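You operate a simulated robot arm through the tools that you are given. There is no shell and no other tool. Be economical: measure what you need, move in short steps, check, and stop when the job is done.

Carry out the task below with a simulated robot arm. There is one attempt and no reset: what you move stays moved.

Task
Take the blue block and leave it on top of the red grip. Put the green chock on the top of the workbench away on the top of the strap table. Close the left drawer of the workbench. Take the flat orange lamp and leave it on the blue panel. Fetch the pink spanner and set it on the top of the workbench. Take the flat grey lamp and leave it on the top of the charging shelf. Take the purple spanner and leave it on the top of the fitting table. Any order will do. Set down upright: green chock.

Only the result counts: the job must be done as asked and must still hold three seconds after the hand-in. Knocking over, shifting, dropping, spilling or breaking anything else fails it.

Robot
A 7-joint arm with a two-finger parallel gripper on a trunk, on a base that drives. Base frame: it is fixed to the floor where the robot stands at the start and does not move with it; the origin is under the middle of the robot, x ahead of it, y to its left, z up; the surface under the hand at the start is at about z = 920. Lengths are in mm, angles in rad, forces in N, time in s.
With the tool pointing down near the work surface it reaches from about 240 to 700 mm from the robot's upright axis, wherever it stands. Its first joint turns from -2.897 to 2.897 rad. Places, roughly: blue block (3x4x4 cm) [800, 200, 900]; blue panel (12x10x2 cm) [-700, -8300, 800]; flat grey lamp [8000, 750, 750]; flat orange lamp [-250, -6000, 1000]; green chock (6x12x7 cm) [-500, -2600, 900]; left drawer of the workbench [-200, -3900, 800]; pink spanner [-500, -6750, 1000]; purple spanner [8000, 750, 750]; red grip (4x4x7 cm) [1000, 700, 1000]; top of the charging shelf (24x218 cm) [6100, 680, 800]; top of the fitting table [3800, -600, 700]; top of the strap table [-600, -10400, 800]; top of the workbench [-500, -3200, 900]. Payload 1.57 kg.
The tool frame sits at the grasp point between the pads (the TCP): z along the fingers, y along the line on which they close. The tips reach 30 mm beyond it. The gripper opens to 80 mm. The fingers are 17 mm wide and 12 mm thick; the gripper's body (40 by 82 mm) begins 80 mm behind the TCP.
Orientation is that of the tool frame in the base frame, as a unit quaternion [x, y, z, w]. With the fingers straight down and closing along the base's y, the tool's x points along the base's -x, its y along +y and its z along -z.

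Tools
- The arm moves only by the tool drive_tool. Its argument "increments" is a list that holds one entry, the list of rows, each a list of 7 numbers: the finger opening in mm, from 0 to 80, then the shift along the tool's x, y, z in mm, then the turn, a rotation vector about the tool's x, y, z in rad. In form: [[[grip, dx, dy, dz, rx, ry, rz], ...]]. A call has 1 to 20 rows; each row shifts and turns the commanded pose from where the row before left it, along the tool's axes as they then stand. A row lasts 0.2 s, in which the tool goes at most 50 mm and 0.15 rad; a call with a longer step from one row to the next is refused whole, and so is a gripper value outside its range. A pose out of reach is approached as far as the arm can. The call stops where the force on the tool passes 40 N (or 10 N more than at its start, if that is more) or the arm is blocked; 0.2 s more then pass. Each finger travels about 72 mm/s and halts on what it meets, pressing with about 31 N; the grip force reading is that of the motor and also rises with nothing between the fingers. The clock runs only during rows and for 0.2 s after the last one: add rows that do not move to give the fingers time. It gives the time, the measured TCP pose, the force on the tool (base axes), the opening and the grip force at its end, in the units of the frame above (readings bear some noise), with the torque about the TCP (base axes, N m) and any sound that the robot's microphone picked up.
- Cameras (640 x 400 px; columns grow to the right, rows downward): "scene" is now at [0.4, 131.1, 1422.7]; the picture's right is [-0.05, -1.00, 0.00], its down [-0.42, 0.02, -0.91] and it looks along [0.91, -0.04, -0.42] (base axes); focal length 272 px, centre (320, 200). "wrist" rides on the gripper at [72, -7, -122] in the tool frame; the picture's right is [0.09, 1.00, 0.00], its down [-0.84, 0.08, -0.54] and it looks along [-0.54, 0.05, 0.84] (tool axes); focal length 238 px, centre (320, 200). There is no depth. A picture from a camera that has moved, and an enlarged one, comes with that camera's place and axes in the base frame and with its lens. The place of the scene camera against the robot may be out by one fixed shift of up to 18 mm in any direction.
- camera(camera): a new picture of that camera. No time passes.
- slide_trunk(by): slides the trunk up (or, below 0, down) by that many mm; the arm and the scene camera ride with it, the base frame stays. It gives what a move gives, with no picture.
- roll_base(legs): drives the robot by 1 to 6 legs, each [ahead, left, turn to the left] in mm, mm and rad, along the robot's own axes; the way and the turn of a leg run together, so that a leg with both is an arc; at most 1500 mm and 3.142 rad a leg. The arm and the cameras ride along, it lands a little off, and it stops where it bumps. It gives what a move gives.
- aim_head(pan, tilt): turns the head with the scene camera to pan (to the left, within 1.501 rad either way) and tilt (down, from -0.506 to 1.204), counted from straight ahead of the robot. It gives what a move gives.
- zoom(camera, box): a new picture of the part [left, top, right, bottom] of that camera's present view, enlarged. No time passes.
- close_job(): hands the job in; it is judged then, once.

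Work in short steps. Places have to be worked out from the pictures, the camera data and where the tool is seen: move nearer, look again, correct. Check each grasp and each placing, and mend what went wrong. You have 196 turns and 166 pictures in all, those below and enlarged ones among them. Open the gripper and draw the arm clear of the work before you hand the job in, unless the task says otherwise; then end with one line.

The tools are called by a JSON object that holds its "method" and its "body". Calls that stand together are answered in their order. drive_tool: Moves the arm, as the interface text tells. Its arguments: {"type":"object","properties":{"increments":{"type":"array"}},"required":["increments"]} The other tools are called the same way: slide_trunk (by) slides the trunk up or down; roll_base (legs) drives the base; aim_head (pan, tilt) turns the head that bears the scene camera; camera (camera) takes a picture; zoom (camera, box) takes an enlarged picture of a part of a camera's view; close_job () hands the job in.

At the start:

```text
time_s: 0.0
ee_pos: [456.2, 167.5, 1167.1]
tool_rot: [0.0, 1.0, -0.001, 0.001]
contact_force: [-0.4, 0.2, 0.3]
ft_torque: [0.02, 0.0, -0.01]
grip_width: 80.1
grip_force: 0.2
trunk travel left (down, up): [-50.0, 65.0]
robot x, y, heading: [-0.3, -1.5, -0.003]
head pan, tilt: [-0.047, 0.431]
```

scene: 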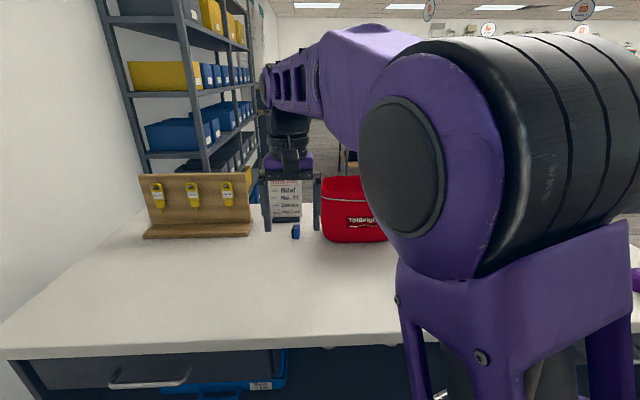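
wrist: 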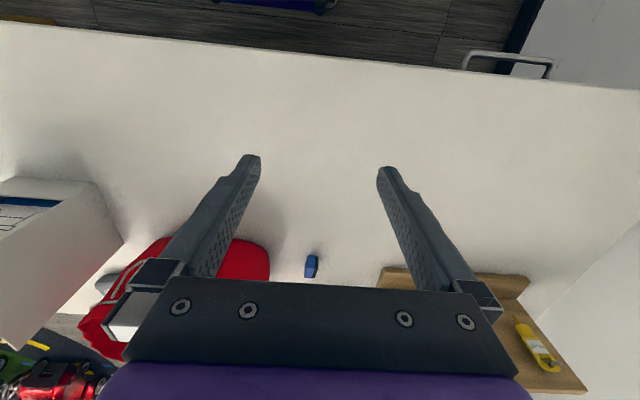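

I look closer at the wooden rack and the block to find the red grip.

{"method": "zoom", "body": {"camera": "scene", "box": [120, 140, 400, 260]}}

{"method": "aim_head", "body": {"pan": 0.6, "tilt": 0.5}}

{"method": "camera", "body": {"camera": "scene"}}

```text
2.29 times, centred on (260, 200) of scene
camera zoom: at [0.4, 131.1, 1422.7], right [-0.05, -1.0, 0.0], down [-0.42, 0.02, -0.91], along [0.91, -0.04, -0.42], focal length 622 px, centre (457, 200)
```

zoom: 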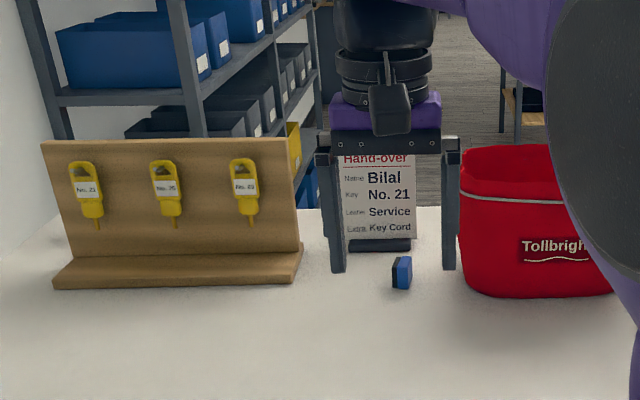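

```text
time_s: 1.0
ee_pos: [457.0, 166.6, 1166.4]
tool_rot: [0.001, 1.0, 0.0, 0.0]
contact_force: [0.8, 0.9, 0.1]
ft_torque: [0.02, 0.01, 0.03]
grip_width: 80.1
grip_force: 0.1
trunk travel left (down, up): [-50.0, 65.0]
robot x, y, heading: [1.7, -0.0, 0.002]
head pan, tilt: [0.6, 0.499]
```

```text
162 pictures are left
camera scene: at [-16.6, 186.8, 1416.4], right [0.56, -0.83, 0.0], down [-0.4, -0.27, -0.88], along [0.72, 0.5, -0.48], focal length 272 px, centre (320, 200)
```

scene: 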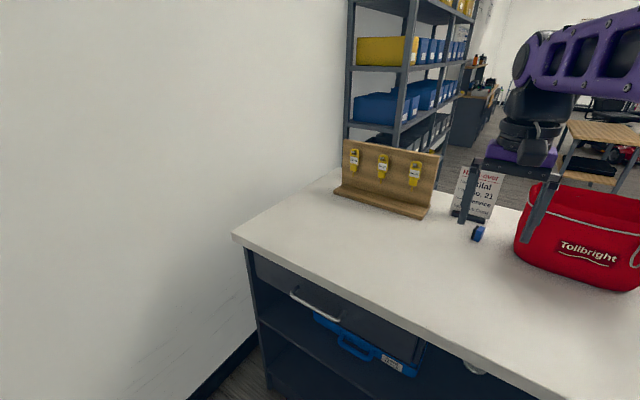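

No red grip is visible; it may be hidden behind the wooden board (x≈815–900, y≈340–700). I'll move left a little and lift the hand to look over the board with the wrist camera.

{"method": "roll_base", "body": {"legs": [[0, 250, 0]]}}

{"method": "drive_tool", "body": {"increments": [[[80, -30, 0, -35, 0, 0, 0], [80, -30, 0, -35, 0, 0, 0], [80, -30, 0, -35, 0, 0, 0], [80, -30, 0, -35, 0, 0, 0], [80, 0, 0, -35, 0, 0, 0]]]}}

{"method": "camera", "body": {"camera": "wrist"}}

```text
time_s: 4.0
ee_pos: [458.2, 416.6, 1166.9]
tool_rot: [0.001, 1.0, 0.0, 0.0]
contact_force: [-0.1, 0.5, -0.7]
ft_torque: [-0.03, 0.02, 0.0]
grip_width: 80.0
grip_force: 0.0
trunk travel left (down, up): [-50.0, 65.0]
robot x, y, heading: [-0.2, 250.8, -0.002]
head pan, tilt: [0.6, 0.499]
```

```text
time_s: 5.2
ee_pos: [521.4, 418.5, 1275.5]
tool_rot: [0.001, 1.0, 0.0, 0.001]
contact_force: [0.8, 0.7, -0.4]
ft_torque: [-0.06, 0.04, 0.03]
grip_width: 80.1
grip_force: 0.1
out of reach, approached as far as the arm can: row 3, 4, 5
trunk travel left (down, up): [-50.0, 65.0]
robot x, y, heading: [-1.8, 251.3, -0.001]
head pan, tilt: [0.6, 0.499]
```

```text
161 pictures are left
camera wrist: at [449.1, 411.3, 1396.3], right [-0.09, 1.0, 0.0], down [0.84, 0.08, 0.54], along [0.54, 0.05, -0.84], focal length 238 px, centre (320, 200)
```

wrist: 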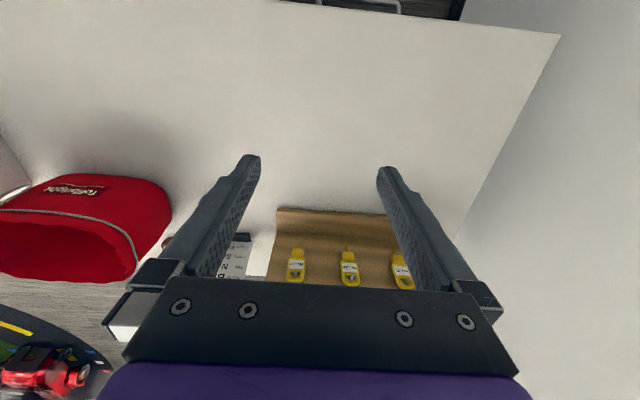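

The bench ends just behind the board, so the red grip may be on the shelf rack beyond. I look around with the head before driving.

{"method": "aim_head", "body": {"pan": 0.4, "tilt": 0.1}}

{"method": "zoom", "body": {"camera": "scene", "box": [160, 100, 480, 300]}}

{"method": "aim_head", "body": {"pan": -0.9, "tilt": 0.3}}

{"method": "camera", "body": {"camera": "scene"}}

{"method": "aim_head", "body": {"pan": -1.5, "tilt": 0.3}}

{"method": "camera", "body": {"camera": "scene"}}

```text
time_s: 6.1
ee_pos: [519.7, 419.0, 1275.4]
tool_rot: [0.001, 1.0, 0.0, 0.002]
contact_force: [0.3, 1.0, 0.6]
ft_torque: [0.02, -0.03, 0.01]
grip_width: 79.9
grip_force: 0.0
trunk travel left (down, up): [-50.0, 65.0]
robot x, y, heading: [3.1, 248.7, 0.001]
head pan, tilt: [0.4, 0.099]
```

```text
2.00 times, centred on (320, 200) of scene
camera zoom: at [-6.5, 422.0, 1453.4], right [0.39, -0.92, 0.0], down [-0.09, -0.04, -0.99], along [0.92, 0.39, -0.1], focal length 544 px, centre (320, 200)
```

zoom: 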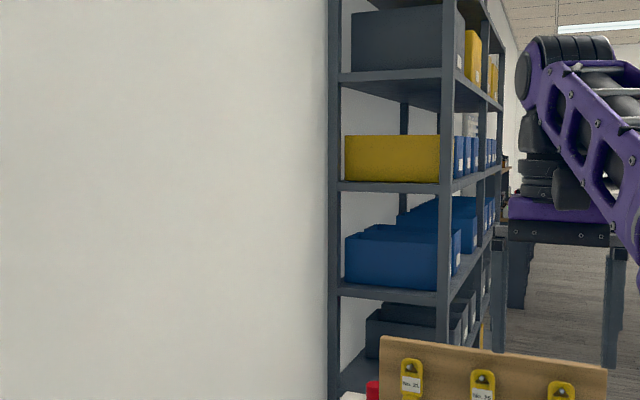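

```text
time_s: 7.6
ee_pos: [520.3, 418.2, 1275.2]
tool_rot: [0.001, 1.0, 0.0, 0.002]
contact_force: [-0.4, -0.2, 1.1]
ft_torque: [0.02, 0.01, 0.0]
grip_width: 79.9
grip_force: 0.1
trunk travel left (down, up): [-50.0, 65.0]
robot x, y, heading: [-1.8, 248.8, 0.002]
head pan, tilt: [-0.901, 0.3]
```

```text
159 pictures are left
camera scene: at [-33.4, 313.1, 1434.8], right [-0.78, -0.62, 0.0], down [-0.18, 0.23, -0.96], along [0.59, -0.75, -0.3], focal length 272 px, centre (320, 200)
```

scene: 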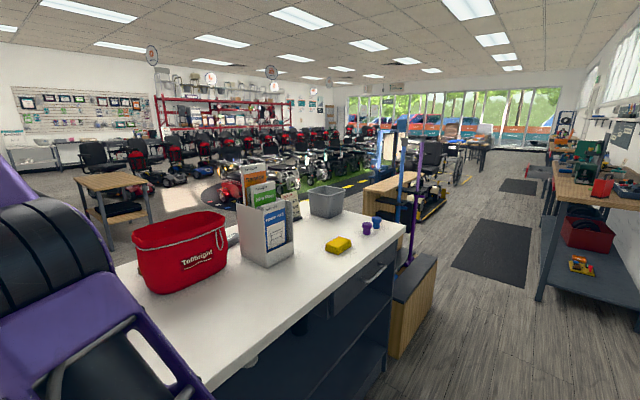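

```text
time_s: 8.6
ee_pos: [521.1, 419.1, 1275.3]
tool_rot: [0.0, 1.0, 0.001, 0.002]
contact_force: [-0.8, -0.4, -0.5]
ft_torque: [0.01, -0.01, -0.02]
grip_width: 80.0
grip_force: 0.1
trunk travel left (down, up): [-50.0, 65.0]
robot x, y, heading: [-3.9, 248.9, -0.003]
head pan, tilt: [-1.499, 0.3]
```

```text
158 pictures are left
camera scene: at [-84.7, 293.2, 1434.8], right [-1.0, -0.07, 0.0], down [-0.02, 0.29, -0.96], along [0.07, -0.95, -0.3], focal length 272 px, centre (320, 200)
```

scene: 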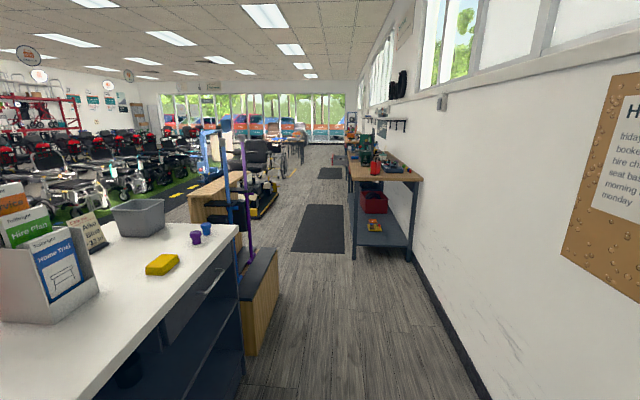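

A bit of red shows just left of the board, behind it, near (945,715). I move further left to get a clear view past the board's left edge.

{"method": "roll_base", "body": {"legs": [[0, 170, 0]]}}

{"method": "aim_head", "body": {"pan": 0.2, "tilt": 0.45}}

{"method": "camera", "body": {"camera": "scene"}}

{"method": "aim_head", "body": {"pan": 0.4, "tilt": 1.2}}

{"method": "camera", "body": {"camera": "scene"}}

```text
time_s: 10.8
ee_pos: [520.1, 585.1, 1275.0]
tool_rot: [0.0, 1.0, 0.001, 0.002]
contact_force: [-0.1, -0.4, -0.5]
ft_torque: [0.01, 0.02, -0.02]
grip_width: 79.9
grip_force: 0.1
trunk travel left (down, up): [-50.0, 65.0]
robot x, y, heading: [0.6, 415.1, 0.0]
head pan, tilt: [-1.499, 0.3]
```

```text
time_s: 12.6
ee_pos: [519.5, 584.8, 1275.3]
tool_rot: [0.002, 1.0, 0.001, 0.002]
contact_force: [0.3, 0.9, 0.6]
ft_torque: [-0.01, -0.03, 0.03]
grip_width: 80.3
grip_force: 0.0
trunk travel left (down, up): [-50.0, 65.0]
robot x, y, heading: [1.5, 416.6, 0.001]
head pan, tilt: [0.201, 0.45]
```

```text
157 pictures are left
camera scene: at [-0.9, 571.0, 1420.8], right [0.2, -0.98, 0.0], down [-0.43, -0.09, -0.9], along [0.88, 0.18, -0.44], focal length 272 px, centre (320, 200)
```

scene: 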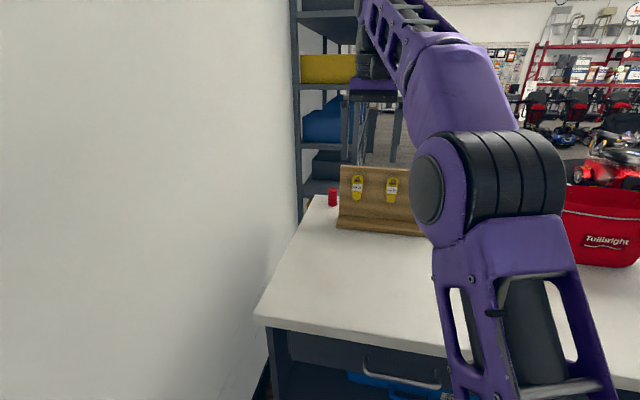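

```text
time_s: 13.7
ee_pos: [521.0, 583.6, 1275.6]
tool_rot: [0.001, 1.0, 0.0, 0.001]
contact_force: [1.1, -0.5, 0.0]
ft_torque: [0.02, -0.03, 0.01]
grip_width: 80.1
grip_force: 0.0
trunk travel left (down, up): [-50.0, 65.0]
robot x, y, heading: [1.6, 413.3, -0.0]
head pan, tilt: [0.4, 1.201]
```

```text
156 pictures are left
camera scene: at [-39.4, 574.6, 1362.7], right [0.39, -0.92, 0.0], down [-0.86, -0.36, -0.36], along [0.33, 0.14, -0.93], focal length 272 px, centre (320, 200)
```

scene: 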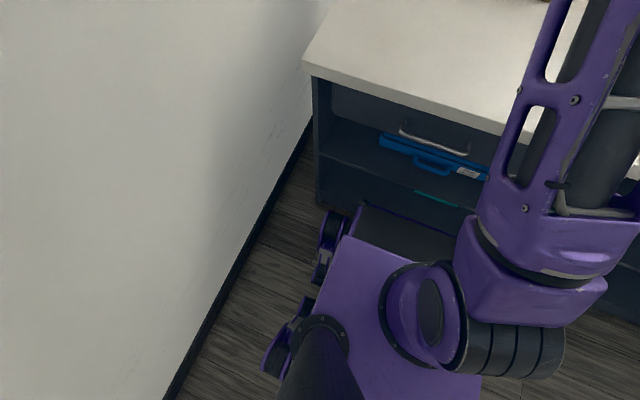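

The red grip stands at about (958,713), top ≈ 990, best reached later from behind the bench. I start with the workbench corridor: back off, slide right, turn to face -y.

{"method": "roll_base", "body": {"legs": [[-120, -700, 0], [0, 0, -1.571], [700, 0, 0]]}}

{"method": "aim_head", "body": {"pan": 0.0, "tilt": 0.4}}

{"method": "camera", "body": {"camera": "scene"}}

```text
time_s: 28.3
ee_pos: [59.4, -1516.9, 1275.3]
tool_rot: [0.702, 0.712, -0.001, 0.002]
contact_force: [-0.9, 0.2, -0.6]
ft_torque: [-0.05, -0.01, 0.0]
grip_width: 80.1
grip_force: 0.1
trunk travel left (down, up): [-50.0, 65.0]
robot x, y, heading: [-113.9, -998.3, -1.56]
head pan, tilt: [0.4, 1.201]
```

```text
time_s: 29.4
ee_pos: [59.2, -1516.6, 1275.7]
tool_rot: [0.703, 0.712, -0.001, 0.003]
contact_force: [0.4, -1.0, -0.6]
ft_torque: [0.0, -0.03, -0.01]
grip_width: 80.0
grip_force: 0.0
trunk travel left (down, up): [-50.0, 65.0]
robot x, y, heading: [-114.0, -998.9, -1.56]
head pan, tilt: [0.0, 0.4]
```

```text
155 pictures are left
camera scene: at [23.7, -1005.2, 1425.4], right [-1.0, -0.01, 0.0], down [0.0, 0.39, -0.92], along [0.01, -0.92, -0.39], focal length 272 px, centre (320, 200)
```

scene: 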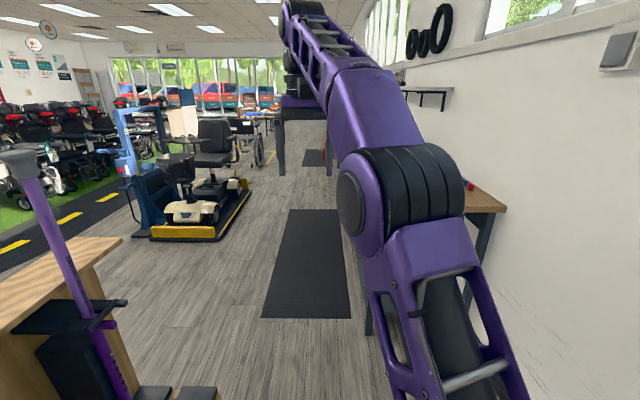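

The corridor is clear. I shift left to clear the workbench edge and drive up beside its near part, then look right.

{"method": "roll_base", "body": {"legs": [[500, 220, 0], [700, 0, 0]]}}

{"method": "aim_head", "body": {"pan": -0.7, "tilt": 0.5}}

{"method": "camera", "body": {"camera": "scene"}}

{"method": "aim_head", "body": {"pan": -1.4, "tilt": 0.6}}

{"method": "camera", "body": {"camera": "scene"}}

```text
time_s: 36.0
ee_pos: [297.7, -2712.0, 1275.2]
tool_rot: [0.701, 0.713, 0.0, 0.002]
contact_force: [0.0, 0.5, -0.3]
ft_torque: [0.0, -0.01, 0.02]
grip_width: 80.0
grip_force: 0.1
trunk travel left (down, up): [-50.0, 65.0]
robot x, y, heading: [121.1, -2195.4, -1.557]
head pan, tilt: [0.0, 0.4]
```

```text
time_s: 37.1
ee_pos: [298.7, -2712.0, 1276.1]
tool_rot: [0.702, 0.713, 0.0, 0.002]
contact_force: [-0.5, 0.3, -0.2]
ft_torque: [0.03, 0.0, -0.01]
grip_width: 80.0
grip_force: 0.1
trunk travel left (down, up): [-50.0, 65.0]
robot x, y, heading: [123.6, -2194.5, -1.56]
head pan, tilt: [-0.7, 0.499]
```

```text
154 pictures are left
camera scene: at [200.6, -2177.9, 1416.4], right [-0.78, 0.63, 0.0], down [0.3, 0.37, -0.88], along [-0.55, -0.68, -0.48], focal length 272 px, centre (320, 200)
```

scene: 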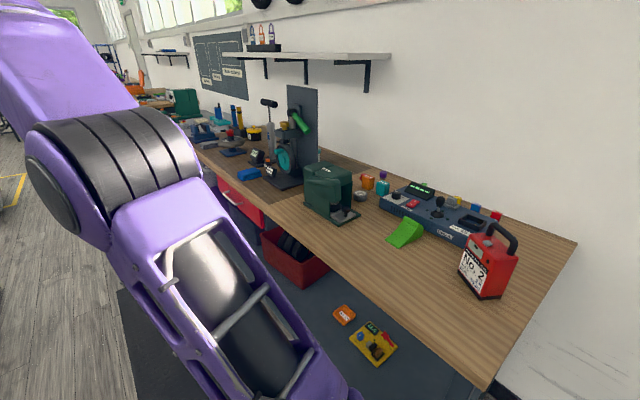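

```text
time_s: 38.2
ee_pos: [296.1, -2711.4, 1275.4]
tool_rot: [0.701, 0.713, -0.001, 0.002]
contact_force: [-0.5, -0.5, 1.0]
ft_torque: [0.02, 0.02, 0.01]
grip_width: 80.1
grip_force: 0.0
trunk travel left (down, up): [-50.0, 65.0]
robot x, y, heading: [126.0, -2196.0, -1.557]
head pan, tilt: [-1.4, 0.6]
```

```text
153 pictures are left
camera scene: at [171.3, -2123.8, 1407.3], right [-0.19, 0.98, 0.0], down [0.56, 0.1, -0.83], along [-0.81, -0.15, -0.56], focal length 272 px, centre (320, 200)
```

scene: 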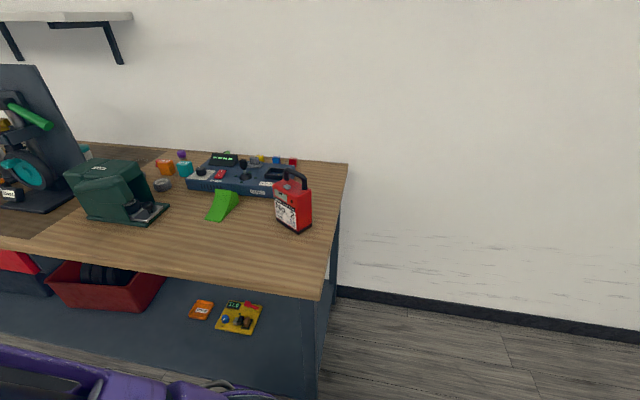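

The green wedge stands at about (-474,-2569), its long axis across the bench. I drive forward beside it and swing the arm around to the right, turning the tool so that the fingers close along y.

{"method": "roll_base", "body": {"legs": [[250, -50, 0]]}}

{"method": "drive_tool", "body": {"increments": [[[80, -13.6, -46, 0, 0, 0, 0.088], [80, -13.6, -46, 0, 0, 0, 0.088], [80, -13.6, -46, 0, 0, 0, 0.088], [80, -13.6, -46, 0, 0, 0, 0.088], [80, -13.6, -46, 0, 0, 0, 0.088], [80, -13.6, -46, 0, 0, 0, 0.088], [80, -13.6, -46, 0, 0, 0, 0.088], [80, -13.6, -46, 0, 0, 0, 0.088], [80, -13.6, -46, 0, 0, 0, 0.088], [80, -13.6, -46, 0, 0, 0, 0.088], [80, -13.6, -46, 0, 0, 0, 0.088], [80, -13.6, -46, 0, 0, 0, 0.088], [80, -13.6, -46, 0, 0, 0, 0.088], [80, -13.6, -46, 0, 0, 0, 0.088], [80, -13.6, -46, 0, 0, 0, 0.088], [80, -13.6, -46, 0, 0, 0, 0.088], [80, -13.6, -46, 0, 0, 0, 0.088], [80, -13.6, -46, 0, 0, 0, 0.088]]]}}

{"method": "camera", "body": {"camera": "wrist"}}

{"method": "camera", "body": {"camera": "scene"}}

```text
time_s: 40.0
ee_pos: [251.6, -2960.1, 1275.0]
tool_rot: [0.702, 0.713, -0.001, 0.002]
contact_force: [0.1, 0.5, -0.3]
ft_torque: [-0.01, -0.01, 0.01]
grip_width: 80.1
grip_force: 0.0
trunk travel left (down, up): [-50.0, 65.0]
robot x, y, heading: [73.1, -2445.4, -1.556]
head pan, tilt: [-1.4, 0.6]
```

```text
time_s: 43.8
ee_pos: [-430.3, -2642.2, 1266.2]
tool_rot: [1.0, 0.002, -0.001, 0.001]
contact_force: [0.5, -0.3, -0.4]
ft_torque: [0.0, 0.0, -0.01]
grip_width: 79.9
grip_force: 0.0
out of reach, approached as far as the arm can: row 7, 11, 15
trunk travel left (down, up): [-50.0, 65.0]
robot x, y, heading: [75.9, -2447.3, -1.557]
head pan, tilt: [-1.4, 0.6]
```

```text
152 pictures are left
camera wrist: at [-358.0, -2635.4, 1389.4], right [0.1, -1.0, 0.0], down [-0.84, -0.08, 0.54], along [-0.54, -0.06, -0.84], focal length 238 px, centre (320, 200)
```

wrist: 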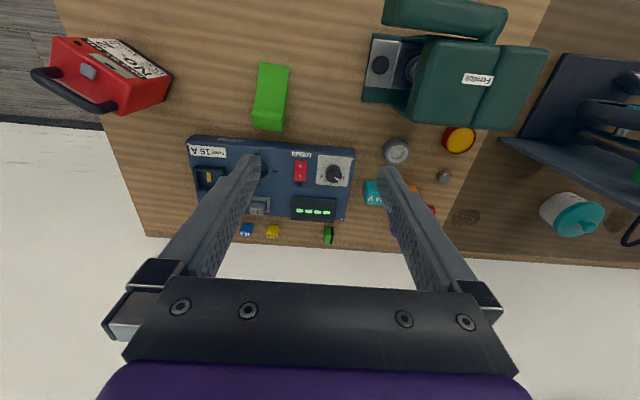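

```text
151 pictures are left
camera scene: at [124.8, -2373.1, 1407.3], right [-0.19, 0.98, 0.0], down [0.56, 0.11, -0.83], along [-0.81, -0.15, -0.56], focal length 272 px, centre (320, 200)
```

scene: 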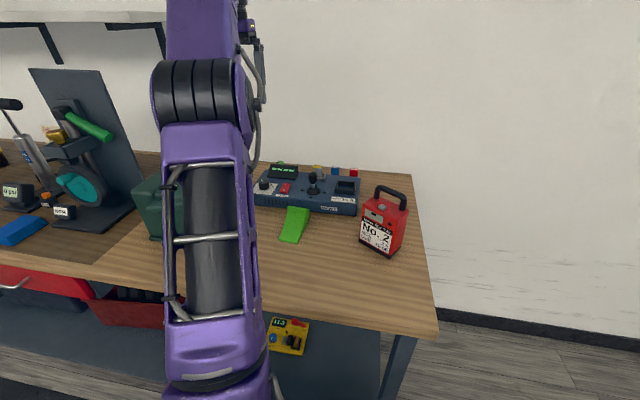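

The wedge is about x -390…-500, y -2557, top of bench near 890. I move above its high part and go down to look.

{"method": "drive_tool", "body": {"increments": [[[80, -6, -17, 40, 0, 0, 0], [80, -6, -17, 40, 0, 0, 0], [80, -6, -17, 40, 0, 0, 0], [80, -6, -17, 40, 0, 0, 0], [80, -6, -17, 40, 0, 0, 0], [80, 0, 0, 20, 0, 0, 0]]]}}

{"method": "camera", "body": {"camera": "wrist"}}

{"method": "camera", "body": {"camera": "scene"}}

```text
time_s: 45.2
ee_pos: [-461.5, -2557.5, 1046.4]
tool_rot: [1.0, 0.002, 0.0, 0.002]
contact_force: [-0.7, 0.3, -0.1]
ft_torque: [0.02, -0.02, -0.01]
grip_width: 80.0
grip_force: 0.0
trunk travel left (down, up): [-50.0, 65.0]
robot x, y, heading: [75.8, -2446.1, -1.554]
head pan, tilt: [-1.4, 0.6]
```

```text
150 pictures are left
camera wrist: at [-388.7, -2550.2, 1168.1], right [0.1, -1.0, 0.0], down [-0.84, -0.08, 0.54], along [-0.54, -0.06, -0.84], focal length 238 px, centre (320, 200)
```

wrist: 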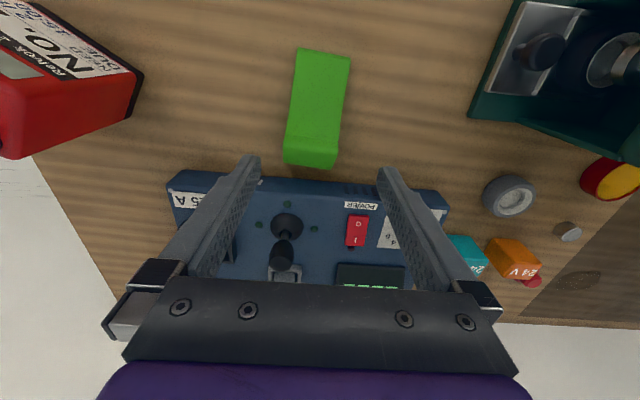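

```text
149 pictures are left
camera scene: at [124.8, -2372.9, 1407.3], right [-0.19, 0.98, 0.0], down [0.56, 0.1, -0.83], along [-0.81, -0.15, -0.56], focal length 272 px, centre (320, 200)
```

scene: 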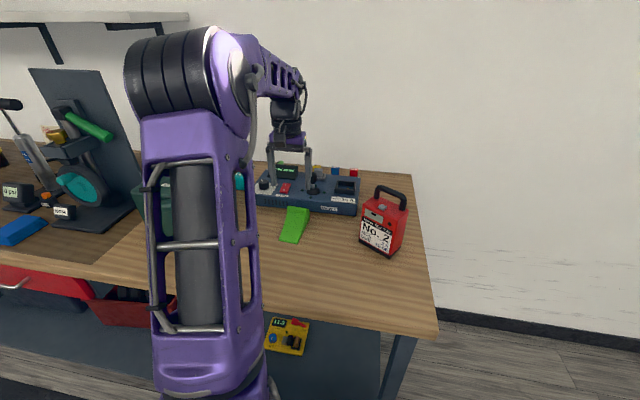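

The wedge's flat top sits near x -460…-485, centred about y -2553. I go down over it in guarded steps to TCP z≈940.

{"method": "drive_tool", "body": {"increments": [[[80, -8, -4, 30, 0, 0, 0], [80, 0, 0, 30, 0, 0, 0], [80, 0, 0, 30, 0, 0, 0], [80, 0, 0, 16, 0, 0, 0], [80, 0, 0, 0, 0, 0, 0]]]}}

{"method": "camera", "body": {"camera": "wrist"}}

{"method": "zoom", "body": {"camera": "scene", "box": [220, 140, 420, 265]}}

```text
time_s: 46.4
ee_pos: [-468.2, -2554.1, 942.1]
tool_rot: [1.0, 0.002, 0.001, 0.003]
contact_force: [0.2, 0.8, -0.1]
ft_torque: [0.01, 0.01, -0.01]
grip_width: 79.9
grip_force: 0.0
trunk travel left (down, up): [-50.0, 65.0]
robot x, y, heading: [73.2, -2441.9, -1.556]
head pan, tilt: [-1.4, 0.6]
```

```text
148 pictures are left
camera wrist: at [-396.0, -2546.8, 1063.2], right [0.1, -1.0, 0.0], down [-0.84, -0.08, 0.54], along [-0.54, -0.06, -0.84], focal length 238 px, centre (320, 200)
```

wrist: 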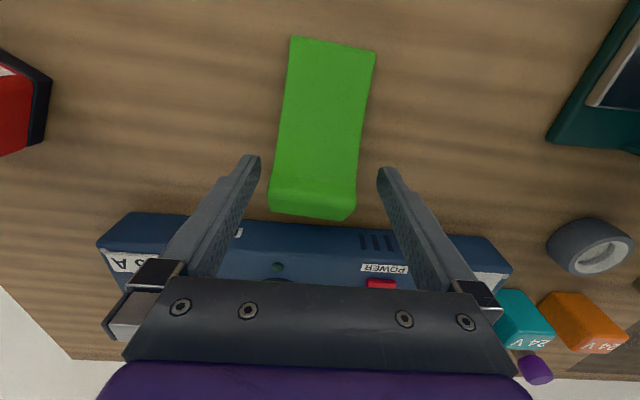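

```text
3.20 times, centred on (320, 202) of scene
camera zoom: at [124.8, -2373.0, 1407.3], right [-0.19, 0.98, 0.0], down [0.56, 0.11, -0.83], along [-0.81, -0.15, -0.56], focal length 871 px, centre (320, 192)
```

zoom: 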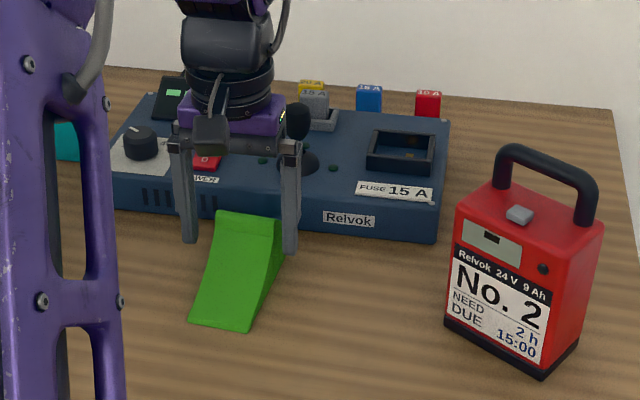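

The wedge width in view suggests the bench top is lower than thought (~850–880). I descend another 35 mm, guarded, and look.

{"method": "drive_tool", "body": {"increments": [[[80, 0, 0, 12, 0, 0, 0], [80, 0, 0, 12, 0, 0, 0], [80, 0, 0, 11, 0, 0, 0], [80, 0, 0, 0, 0, 0, 0]]]}}

{"method": "camera", "body": {"camera": "wrist"}}

{"method": "zoom", "body": {"camera": "scene", "box": [240, 170, 340, 250]}}

```text
time_s: 47.4
ee_pos: [-467.4, -2552.8, 909.2]
tool_rot: [1.0, 0.002, -0.002, 0.002]
contact_force: [4.9, -0.1, 29.7]
ft_torque: [1.32, -0.34, -0.27]
grip_width: 79.1
grip_force: 0.0
trunk travel left (down, up): [-50.0, 65.0]
robot x, y, heading: [76.7, -2440.5, -1.558]
head pan, tilt: [-1.4, 0.6]
```

```text
146 pictures are left
camera wrist: at [-394.9, -2546.1, 1031.8], right [0.1, -1.0, 0.0], down [-0.83, -0.08, 0.55], along [-0.54, -0.06, -0.84], focal length 238 px, centre (320, 200)
```

wrist: 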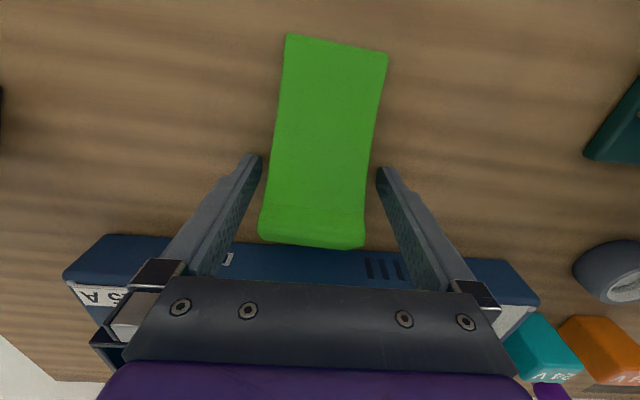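

```text
5.00 times, centred on (290, 210) of scene
camera zoom: at [127.1, -2372.8, 1407.7], right [-0.19, 0.98, 0.0], down [0.55, 0.1, -0.83], along [-0.81, -0.15, -0.56], focal length 1361 px, centre (470, 150)
```

zoom: 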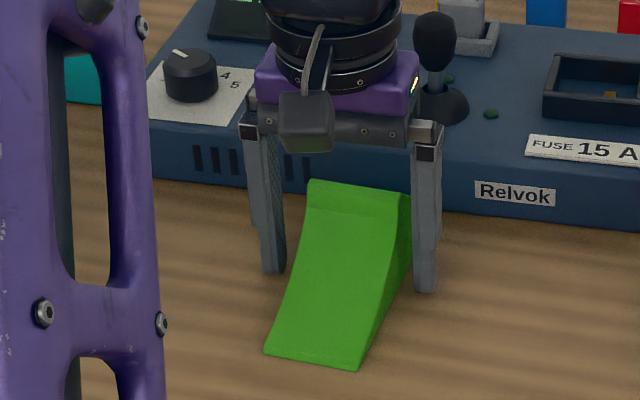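

The tips touched the bench: its top is at z≈878. I lift 8 mm and close on the wedge.

{"method": "drive_tool", "body": {"increments": [[[80, 0, 0, -10, 0, 0, 0], [50, 0, 0, 0, 0, 0, 0], [30, 0, 0, 0, 0, 0, 0], [30, 0, 0, 0, 0, 0, 0], [30, 0, 0, 0, 0, 0, 0]]]}}

{"method": "camera", "body": {"camera": "wrist"}}

```text
time_s: 48.6
ee_pos: [-466.5, -2553.6, 916.0]
tool_rot: [1.0, 0.001, 0.001, 0.002]
contact_force: [-0.2, -0.5, -0.1]
ft_torque: [0.01, 0.01, -0.02]
grip_width: 57.3
grip_force: 30.5
trunk travel left (down, up): [-50.0, 65.0]
robot x, y, heading: [74.7, -2443.9, -1.554]
head pan, tilt: [-1.4, 0.6]
```

```text
144 pictures are left
camera wrist: at [-395.7, -2547.0, 1038.2], right [0.1, -1.0, 0.0], down [-0.84, -0.08, 0.54], along [-0.54, -0.06, -0.84], focal length 238 px, centre (320, 200)
```

wrist: 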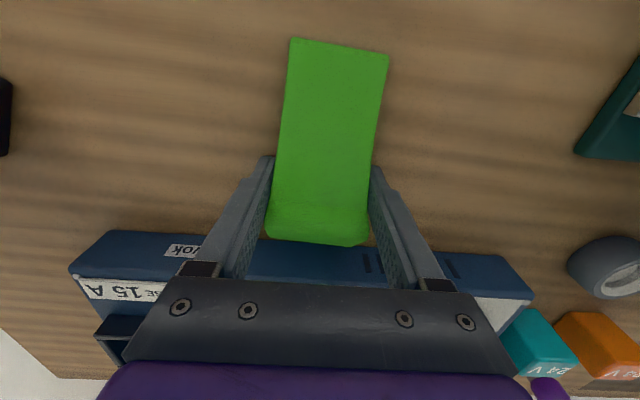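

Held (57 mm). I lift it and check that it comes along.

{"method": "drive_tool", "body": {"increments": [[[30, 0, 0, -20, 0, 0, 0], [30, 0, 0, -45, 0, 0, 0], [30, 0, 0, -45, 0, 0, 0], [30, 0, 0, -45, 0, 0, 0], [30, 0, 0, -45, 0, 0, 0], [30, 0, 0, -45, 0, 0, 0], [30, 0, 0, -40, 0, 0, 0]]]}}

{"method": "camera", "body": {"camera": "wrist"}}

{"method": "drive_tool", "body": {"increments": [[[30, 11.8, 47, 0, 0, 0, -0.088], [30, 11.8, 47, 0, 0, 0, -0.088], [30, 11.8, 47, 0, 0, 0, -0.088], [30, 11.8, 47, 0, 0, 0, -0.088], [30, 11.8, 47, 0, 0, 0, -0.088], [30, 11.8, 47, 0, 0, 0, -0.088], [30, 11.8, 47, 0, 0, 0, -0.088], [30, 11.8, 47, 0, 0, 0, -0.088], [30, 11.8, 47, 0, 0, 0, -0.088], [30, 11.8, 47, 0, 0, 0, -0.088], [30, 11.8, 47, 0, 0, 0, -0.088], [30, 11.8, 47, 0, 0, 0, -0.088], [30, 11.8, 47, 0, 0, 0, -0.088], [30, 11.8, 47, 0, 0, 0, -0.088], [30, 11.8, 47, 0, 0, 0, -0.088], [30, 11.8, 47, 0, 0, 0, -0.088]]]}}

```text
time_s: 50.2
ee_pos: [-467.3, -2552.1, 1204.5]
tool_rot: [1.0, 0.001, 0.001, 0.002]
contact_force: [-0.3, -0.7, -3.5]
ft_torque: [0.01, 0.02, 0.0]
grip_width: 56.9
grip_force: 31.0
trunk travel left (down, up): [-50.0, 65.0]
robot x, y, heading: [71.8, -2444.5, -1.549]
head pan, tilt: [-1.4, 0.6]
```

```text
143 pictures are left
camera wrist: at [-394.6, -2546.1, 1325.6], right [0.1, -1.0, 0.0], down [-0.84, -0.08, 0.54], along [-0.54, -0.06, -0.84], focal length 238 px, centre (320, 200)
```

wrist: 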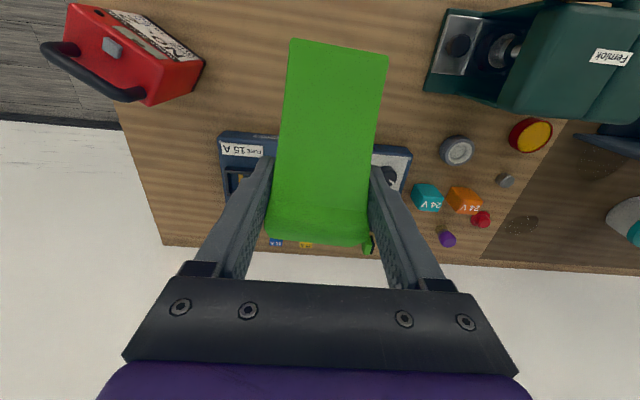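

```text
time_s: 53.6
ee_pos: [96.2, -2988.7, 1201.9]
tool_rot: [0.76, 0.649, -0.001, 0.002]
contact_force: [0.1, 0.1, -3.1]
ft_torque: [0.0, -0.03, 0.04]
grip_width: 56.8
grip_force: 30.5
trunk travel left (down, up): [-50.0, 65.0]
robot x, y, heading: [75.1, -2442.9, -1.554]
head pan, tilt: [-1.4, 0.6]
```

The wedge is held in front of the robot. Now I look at the drawer side of the workbench ahead on the right.

{"method": "aim_head", "body": {"pan": -0.5, "tilt": 0.55}}

{"method": "camera", "body": {"camera": "scene"}}

{"method": "aim_head", "body": {"pan": 0.35, "tilt": 0.35}}

{"method": "camera", "body": {"camera": "scene"}}

```text
time_s: 54.8
ee_pos: [96.1, -2989.7, 1201.0]
tool_rot: [0.762, 0.647, 0.0, 0.002]
contact_force: [0.5, -0.1, -3.6]
ft_torque: [-0.01, -0.01, -0.04]
grip_width: 56.7
grip_force: 30.9
trunk travel left (down, up): [-50.0, 65.0]
robot x, y, heading: [76.1, -2446.0, -1.552]
head pan, tilt: [-0.499, 0.55]
```

```text
142 pictures are left
camera scene: at [169.9, -2436.3, 1411.8], right [-0.89, 0.47, 0.0], down [0.24, 0.46, -0.85], along [-0.4, -0.75, -0.52], focal length 272 px, centre (320, 200)
```

scene: 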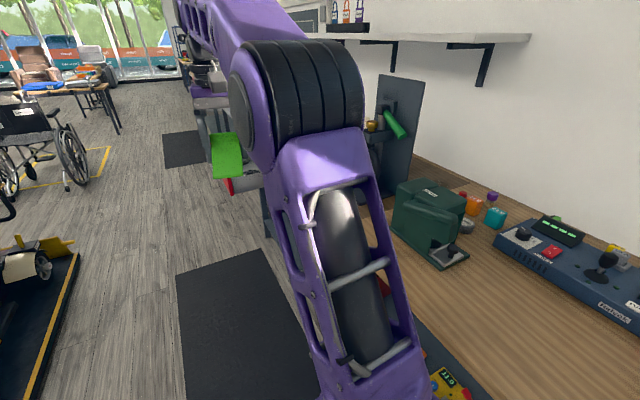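

```text
time_s: 56.0
ee_pos: [95.8, -2989.7, 1200.9]
tool_rot: [0.761, 0.648, -0.001, 0.002]
contact_force: [-0.4, 0.0, -3.4]
ft_torque: [-0.01, -0.02, 0.02]
grip_width: 56.9
grip_force: 30.4
trunk travel left (down, up): [-50.0, 65.0]
robot x, y, heading: [73.6, -2444.2, -1.555]
head pan, tilt: [0.351, 0.351]
```

```text
141 pictures are left
camera scene: at [245.0, -2443.7, 1430.0], right [-0.93, -0.36, 0.0], down [-0.12, 0.32, -0.94], along [0.34, -0.88, -0.34], focal length 272 px, centre (320, 200)
```

scene: 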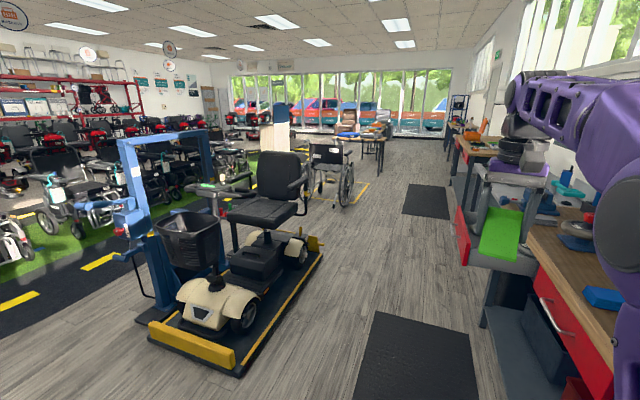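

An open red drawer front protrudes to about x=+40 near y -3700; I'll close it later with empty hands. I drive out to x≈450 and down the aisle.

{"method": "roll_base", "body": {"legs": [[200, 370, 0], [1500, 0, 0], [1300, 0, 0]]}}

{"method": "aim_head", "body": {"pan": -0.75, "tilt": 0.45}}

{"method": "camera", "body": {"camera": "scene"}}

{"method": "aim_head", "body": {"pan": 0.3, "tilt": 0.35}}

{"method": "camera", "body": {"camera": "scene"}}

```text
time_s: 73.1
ee_pos: [564.0, -5967.4, 1202.4]
tool_rot: [0.755, 0.656, 0.0, 0.003]
contact_force: [0.0, -0.2, -3.7]
ft_torque: [-0.03, -0.01, 0.0]
grip_width: 56.4
grip_force: 30.9
trunk travel left (down, up): [-50.0, 65.0]
robot x, y, heading: [535.4, -5421.9, -1.537]
head pan, tilt: [0.351, 0.351]
```

```text
time_s: 74.5
ee_pos: [564.8, -5966.4, 1201.9]
tool_rot: [0.756, 0.655, -0.001, 0.002]
contact_force: [0.0, 0.2, -3.2]
ft_torque: [-0.04, 0.02, 0.02]
grip_width: 56.5
grip_force: 31.2
trunk travel left (down, up): [-50.0, 65.0]
robot x, y, heading: [529.1, -5422.7, -1.535]
head pan, tilt: [-0.75, 0.45]
```

```text
140 pictures are left
camera scene: at [608.6, -5402.3, 1420.8], right [-0.75, 0.66, 0.0], down [0.29, 0.33, -0.9], along [-0.59, -0.68, -0.44], focal length 272 px, centre (320, 200)
```

scene: 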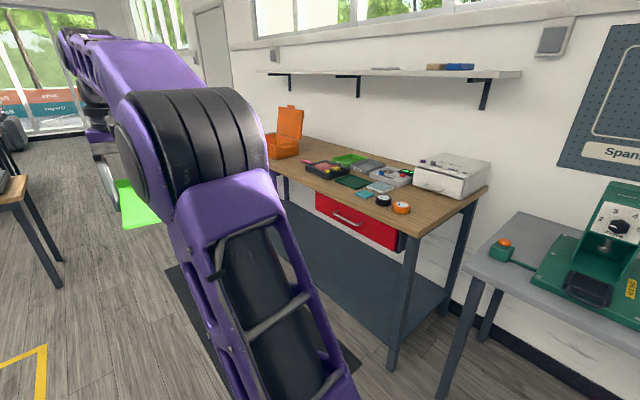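

```text
time_s: 75.8
ee_pos: [563.8, -5967.4, 1202.8]
tool_rot: [0.755, 0.656, 0.0, 0.002]
contact_force: [0.1, -1.0, -3.2]
ft_torque: [0.01, 0.03, 0.02]
grip_width: 56.0
grip_force: 31.2
trunk travel left (down, up): [-50.0, 65.0]
robot x, y, heading: [531.1, -5421.6, -1.538]
head pan, tilt: [0.3, 0.351]
```

```text
139 pictures are left
camera scene: at [699.4, -5420.9, 1430.0], right [-0.94, -0.33, 0.0], down [-0.11, 0.32, -0.94], along [0.31, -0.89, -0.34], focal length 272 px, centre (320, 200)
```

scene: 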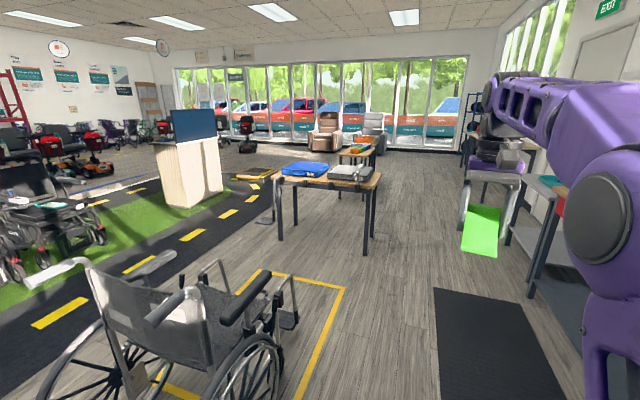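

The electronics table with an orange disc and pink item is on the right (for later). I continue down the aisle at x≈450 towards the strap table.

{"method": "roll_base", "body": {"legs": [[0, -80, -0.035], [1500, 0, 0], [1400, 0, 0]]}}

{"method": "aim_head", "body": {"pan": -0.6, "tilt": 0.4}}

{"method": "camera", "body": {"camera": "scene"}}

{"method": "aim_head", "body": {"pan": 0.3, "tilt": 0.35}}

{"method": "camera", "body": {"camera": "scene"}}

```text
time_s: 90.9
ee_pos: [359.9, -8887.1, 1202.0]
tool_rot: [0.783, 0.623, -0.002, 0.002]
contact_force: [-0.4, 0.0, -4.2]
ft_torque: [-0.03, 0.02, 0.02]
grip_width: 55.7
grip_force: 30.8
trunk travel left (down, up): [-50.0, 65.0]
robot x, y, heading: [374.6, -8341.4, -1.625]
head pan, tilt: [0.3, 0.351]
```

```text
time_s: 92.1
ee_pos: [359.2, -8887.1, 1201.5]
tool_rot: [0.782, 0.623, -0.001, 0.002]
contact_force: [0.3, -0.4, -3.7]
ft_torque: [0.01, 0.04, 0.01]
grip_width: 56.0
grip_force: 30.9
trunk travel left (down, up): [-50.0, 65.0]
robot x, y, heading: [375.7, -8341.3, -1.626]
head pan, tilt: [-0.6, 0.4]
```

```text
138 pictures are left
camera scene: at [461.1, -8337.9, 1425.5], right [-0.8, 0.61, 0.0], down [0.24, 0.31, -0.92], along [-0.56, -0.73, -0.39], focal length 272 px, centre (320, 200)
```

scene: 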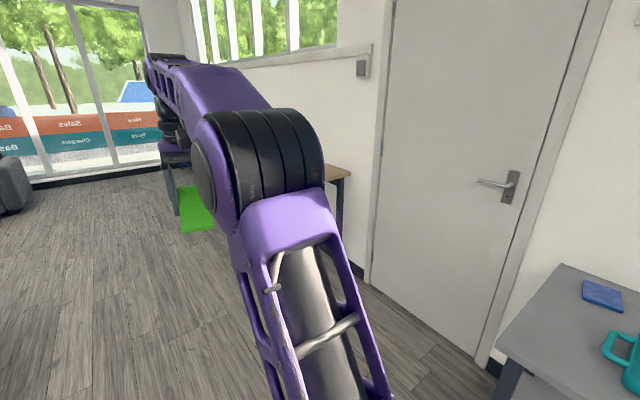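

```text
time_s: 93.3
ee_pos: [358.9, -8886.2, 1200.7]
tool_rot: [0.783, 0.622, 0.0, 0.002]
contact_force: [0.5, -0.6, -3.6]
ft_torque: [-0.01, -0.01, 0.0]
grip_width: 55.9
grip_force: 31.5
trunk travel left (down, up): [-50.0, 65.0]
robot x, y, heading: [371.3, -8341.3, -1.621]
head pan, tilt: [0.3, 0.351]
```

```text
137 pictures are left
camera scene: at [540.1, -8354.3, 1430.0], right [-0.97, -0.25, 0.0], down [-0.08, 0.33, -0.94], along [0.23, -0.91, -0.34], focal length 272 px, centre (320, 200)
```

scene: 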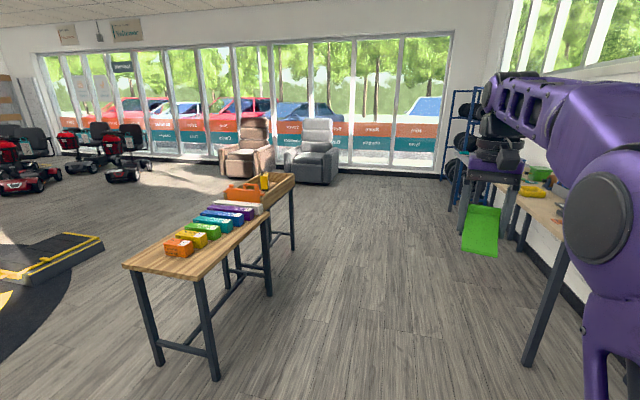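

The strap table is ahead on the right. I drive closer and look at its top for a free spot.

{"method": "roll_base", "body": {"legs": [[0, 0, 0.05], [1250, -200, 0]]}}

{"method": "aim_head", "body": {"pan": -0.8, "tilt": 0.55}}

{"method": "camera", "body": {"camera": "scene"}}

{"method": "aim_head", "body": {"pan": -1.4, "tilt": 0.55}}

{"method": "camera", "body": {"camera": "scene"}}

```text
time_s: 100.1
ee_pos: [189.0, -10138.8, 1201.8]
tool_rot: [0.765, 0.645, 0.0, 0.002]
contact_force: [-0.2, -0.3, -3.0]
ft_torque: [0.01, 0.02, -0.04]
grip_width: 56.0
grip_force: 31.7
trunk travel left (down, up): [-50.0, 65.0]
robot x, y, heading: [174.2, -9591.2, -1.57]
head pan, tilt: [0.3, 0.351]
```

```text
time_s: 101.4
ee_pos: [190.2, -10139.3, 1201.8]
tool_rot: [0.764, 0.645, -0.001, 0.002]
contact_force: [0.0, 0.0, -3.2]
ft_torque: [-0.02, 0.0, 0.0]
grip_width: 55.6
grip_force: 30.9
trunk travel left (down, up): [-50.0, 65.0]
robot x, y, heading: [177.5, -9594.2, -1.565]
head pan, tilt: [-0.799, 0.55]
```

```text
136 pictures are left
camera scene: at [247.9, -9570.6, 1411.8], right [-0.7, 0.71, 0.0], down [0.37, 0.37, -0.85], along [-0.61, -0.6, -0.52], focal length 272 px, centre (320, 200)
```

scene: 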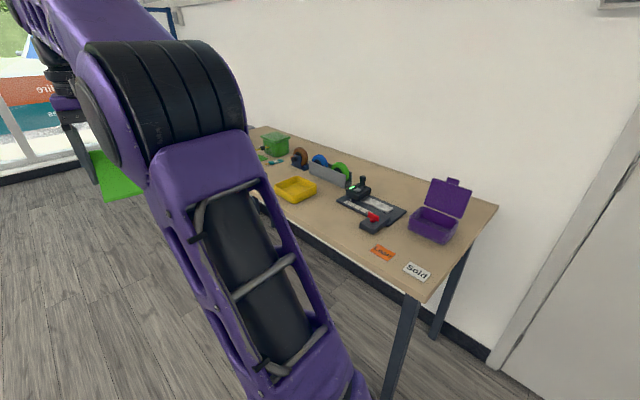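

```text
time_s: 102.4
ee_pos: [188.5, -10139.7, 1201.9]
tool_rot: [0.764, 0.645, 0.0, 0.002]
contact_force: [-1.1, -0.1, -4.7]
ft_torque: [-0.02, -0.01, 0.0]
grip_width: 55.7
grip_force: 31.1
trunk travel left (down, up): [-50.0, 65.0]
robot x, y, heading: [171.7, -9589.7, -1.563]
head pan, tilt: [-1.4, 0.55]
```

```text
135 pictures are left
camera scene: at [223.4, -9523.4, 1411.8], right [-0.18, 0.98, 0.0], down [0.51, 0.09, -0.85], along [-0.84, -0.15, -0.52], focal length 272 px, centre (320, 200)
```

scene: 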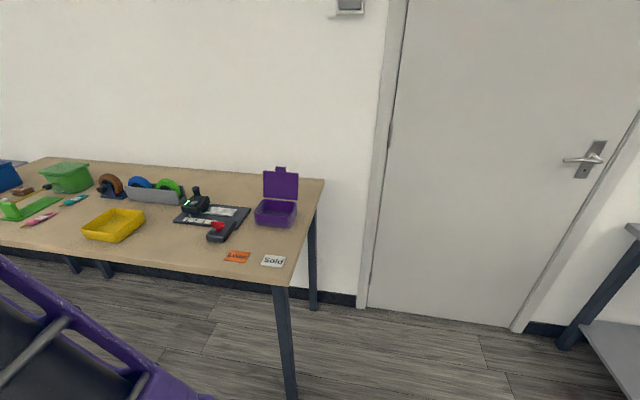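

The strap table top is ≈760 high with a clear spot between the yellow tray and the stapler, near (-440,-10165). I drive alongside and swing the arm over.

{"method": "roll_base", "body": {"legs": [[420, -125, 0]]}}

{"method": "drive_tool", "body": {"increments": [[[30, -7.3, -47.6, 0, 0, 0, 0.088], [30, -7.3, -47.6, 0, 0, 0, 0.088], [30, -7.3, -47.6, 0, 0, 0, 0.088], [30, -7.3, -47.6, 0, 0, 0, 0.088], [30, -7.3, -47.6, 0, 0, 0, 0.088], [30, -7.3, -47.6, 0, 0, 0, 0.088], [30, -7.3, -47.6, 0, 0, 0, 0.088], [30, -7.3, -47.6, 0, 0, 0, 0.088], [30, -7.3, -47.6, 0, 0, 0, 0.088], [30, -7.3, -47.6, 0, 0, 0, 0.088], [30, -7.3, -47.6, 0, 0, 0, 0.088], [30, -7.3, -47.6, 0, 0, 0, 0.088], [30, -7.3, -47.6, 0, 0, 0, 0.088], [30, -7.3, -47.6, 0, 0, 0, 0.088], [30, -7.3, -47.6, 0, 0, 0, 0.088], [30, 0, 0, 0, 0, 0, 0.083]]]}}

{"method": "camera", "body": {"camera": "wrist"}}

{"method": "camera", "body": {"camera": "scene"}}

```text
time_s: 105.1
ee_pos: [71.9, -10560.8, 1202.2]
tool_rot: [0.762, 0.648, 0.0, 0.002]
contact_force: [0.3, 0.3, -3.7]
ft_torque: [0.0, -0.01, -0.03]
grip_width: 55.5
grip_force: 31.4
trunk travel left (down, up): [-50.0, 65.0]
robot x, y, heading: [48.5, -10015.3, -1.551]
head pan, tilt: [-1.4, 0.55]
```

```text
time_s: 108.5
ee_pos: [-475.3, -10165.7, 1200.4]
tool_rot: [1.0, 0.004, 0.0, 0.002]
contact_force: [-0.7, 0.2, -3.0]
ft_torque: [-0.03, -0.01, 0.02]
grip_width: 55.7
grip_force: 30.8
trunk travel left (down, up): [-50.0, 65.0]
robot x, y, heading: [53.0, -10017.4, -1.557]
head pan, tilt: [-1.4, 0.55]
```

```text
134 pictures are left
camera wrist: at [-402.6, -10159.3, 1322.6], right [0.1, -1.0, 0.0], down [-0.84, -0.08, 0.54], along [-0.54, -0.06, -0.84], focal length 238 px, centre (320, 200)
```

wrist: 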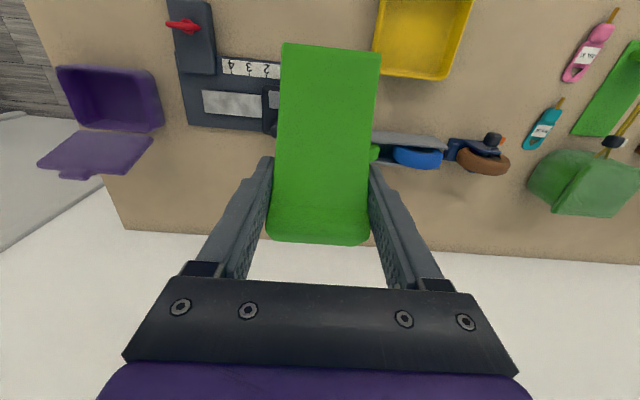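

```text
133 pictures are left
camera scene: at [100.8, -9945.1, 1411.8], right [-0.18, 0.98, 0.0], down [0.51, 0.1, -0.85], along [-0.84, -0.16, -0.52], focal length 272 px, centre (320, 200)
```

scene: 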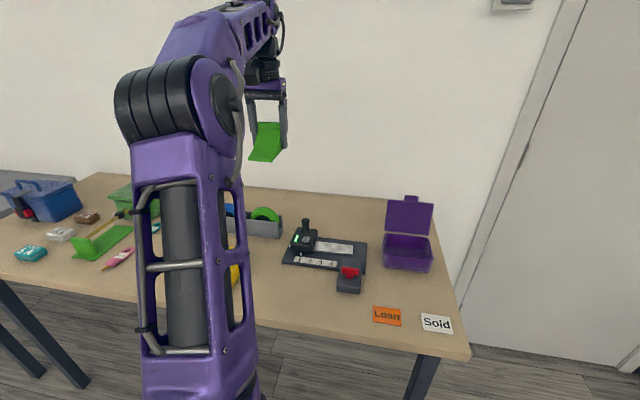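

The slot spans y -10274…-10081; I centre on y≈-10178, x≈-460 and descend to about 870.

{"method": "drive_tool", "body": {"increments": [[[30, 5, 6, 40, 0, 0, 0], [30, 5, 6, 45, 0, 0, 0], [30, 5, 0, 48, 0, 0, 0], [30, 0, 0, 48, 0, 0, 0], [30, 0, 0, 48, 0, 0, 0], [30, 0, 0, 48, 0, 0, 0], [30, 0, 0, 48, 0, 0, 0], [30, 0, 0, 0, 0, 0, 0]]]}}

{"method": "camera", "body": {"camera": "wrist"}}

{"method": "camera", "body": {"camera": "scene"}}

```text
time_s: 110.2
ee_pos: [-459.1, -10182.5, 882.6]
tool_rot: [1.0, 0.003, 0.0, 0.003]
contact_force: [6.5, 0.1, 8.8]
ft_torque: [0.45, -0.26, -0.25]
grip_width: 55.7
grip_force: 31.2
trunk travel left (down, up): [-50.0, 65.0]
robot x, y, heading: [50.8, -10016.2, -1.56]
head pan, tilt: [-1.4, 0.55]
stopped in row 8: the force on the tool passed its limit at 65 N (the readings are from after the stop); the commanded pose is now the measured one
```

```text
132 pictures are left
camera wrist: at [-385.6, -10175.4, 1004.1], right [0.1, -1.0, 0.01], down [-0.84, -0.08, 0.54], along [-0.54, -0.06, -0.84], focal length 238 px, centre (320, 200)
```

wrist: 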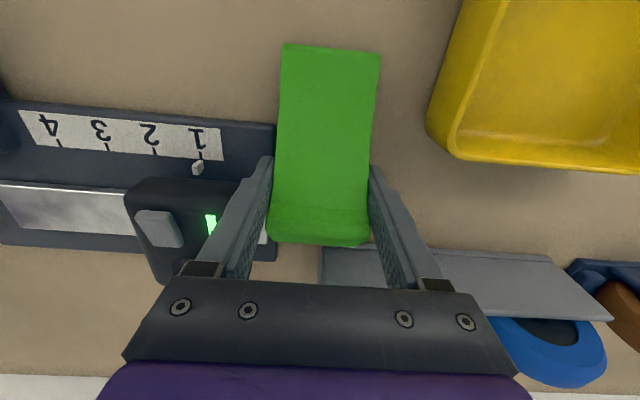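

```text
131 pictures are left
camera scene: at [102.3, -9945.0, 1412.0], right [-0.18, 0.98, 0.0], down [0.51, 0.1, -0.85], along [-0.84, -0.16, -0.52], focal length 272 px, centre (320, 200)
```

scene: 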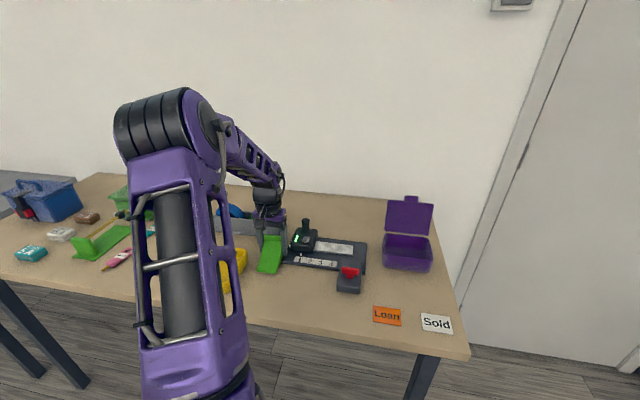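

It touched earlier than expected (table ≈845, so I misjudged height, hence lateral position). I zoom to see whether it rests on the table or the stapler base.

{"method": "zoom", "body": {"camera": "scene", "box": [210, 190, 370, 310]}}

```text
3.33 times, centred on (290, 250) of scene
camera zoom: at [102.3, -9945.0, 1412.0], right [-0.18, 0.98, 0.0], down [0.51, 0.1, -0.85], along [-0.84, -0.16, -0.52], focal length 907 px, centre (420, 33)
```

zoom: 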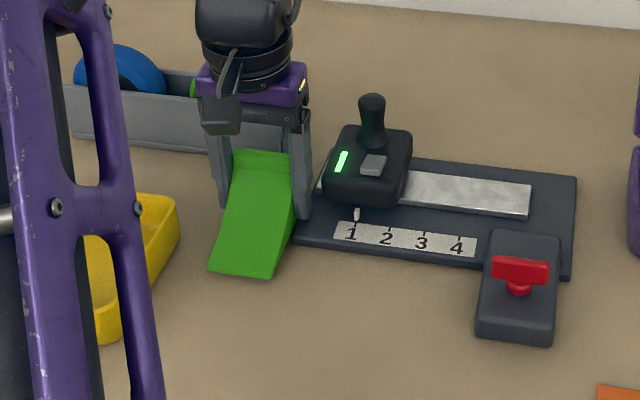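

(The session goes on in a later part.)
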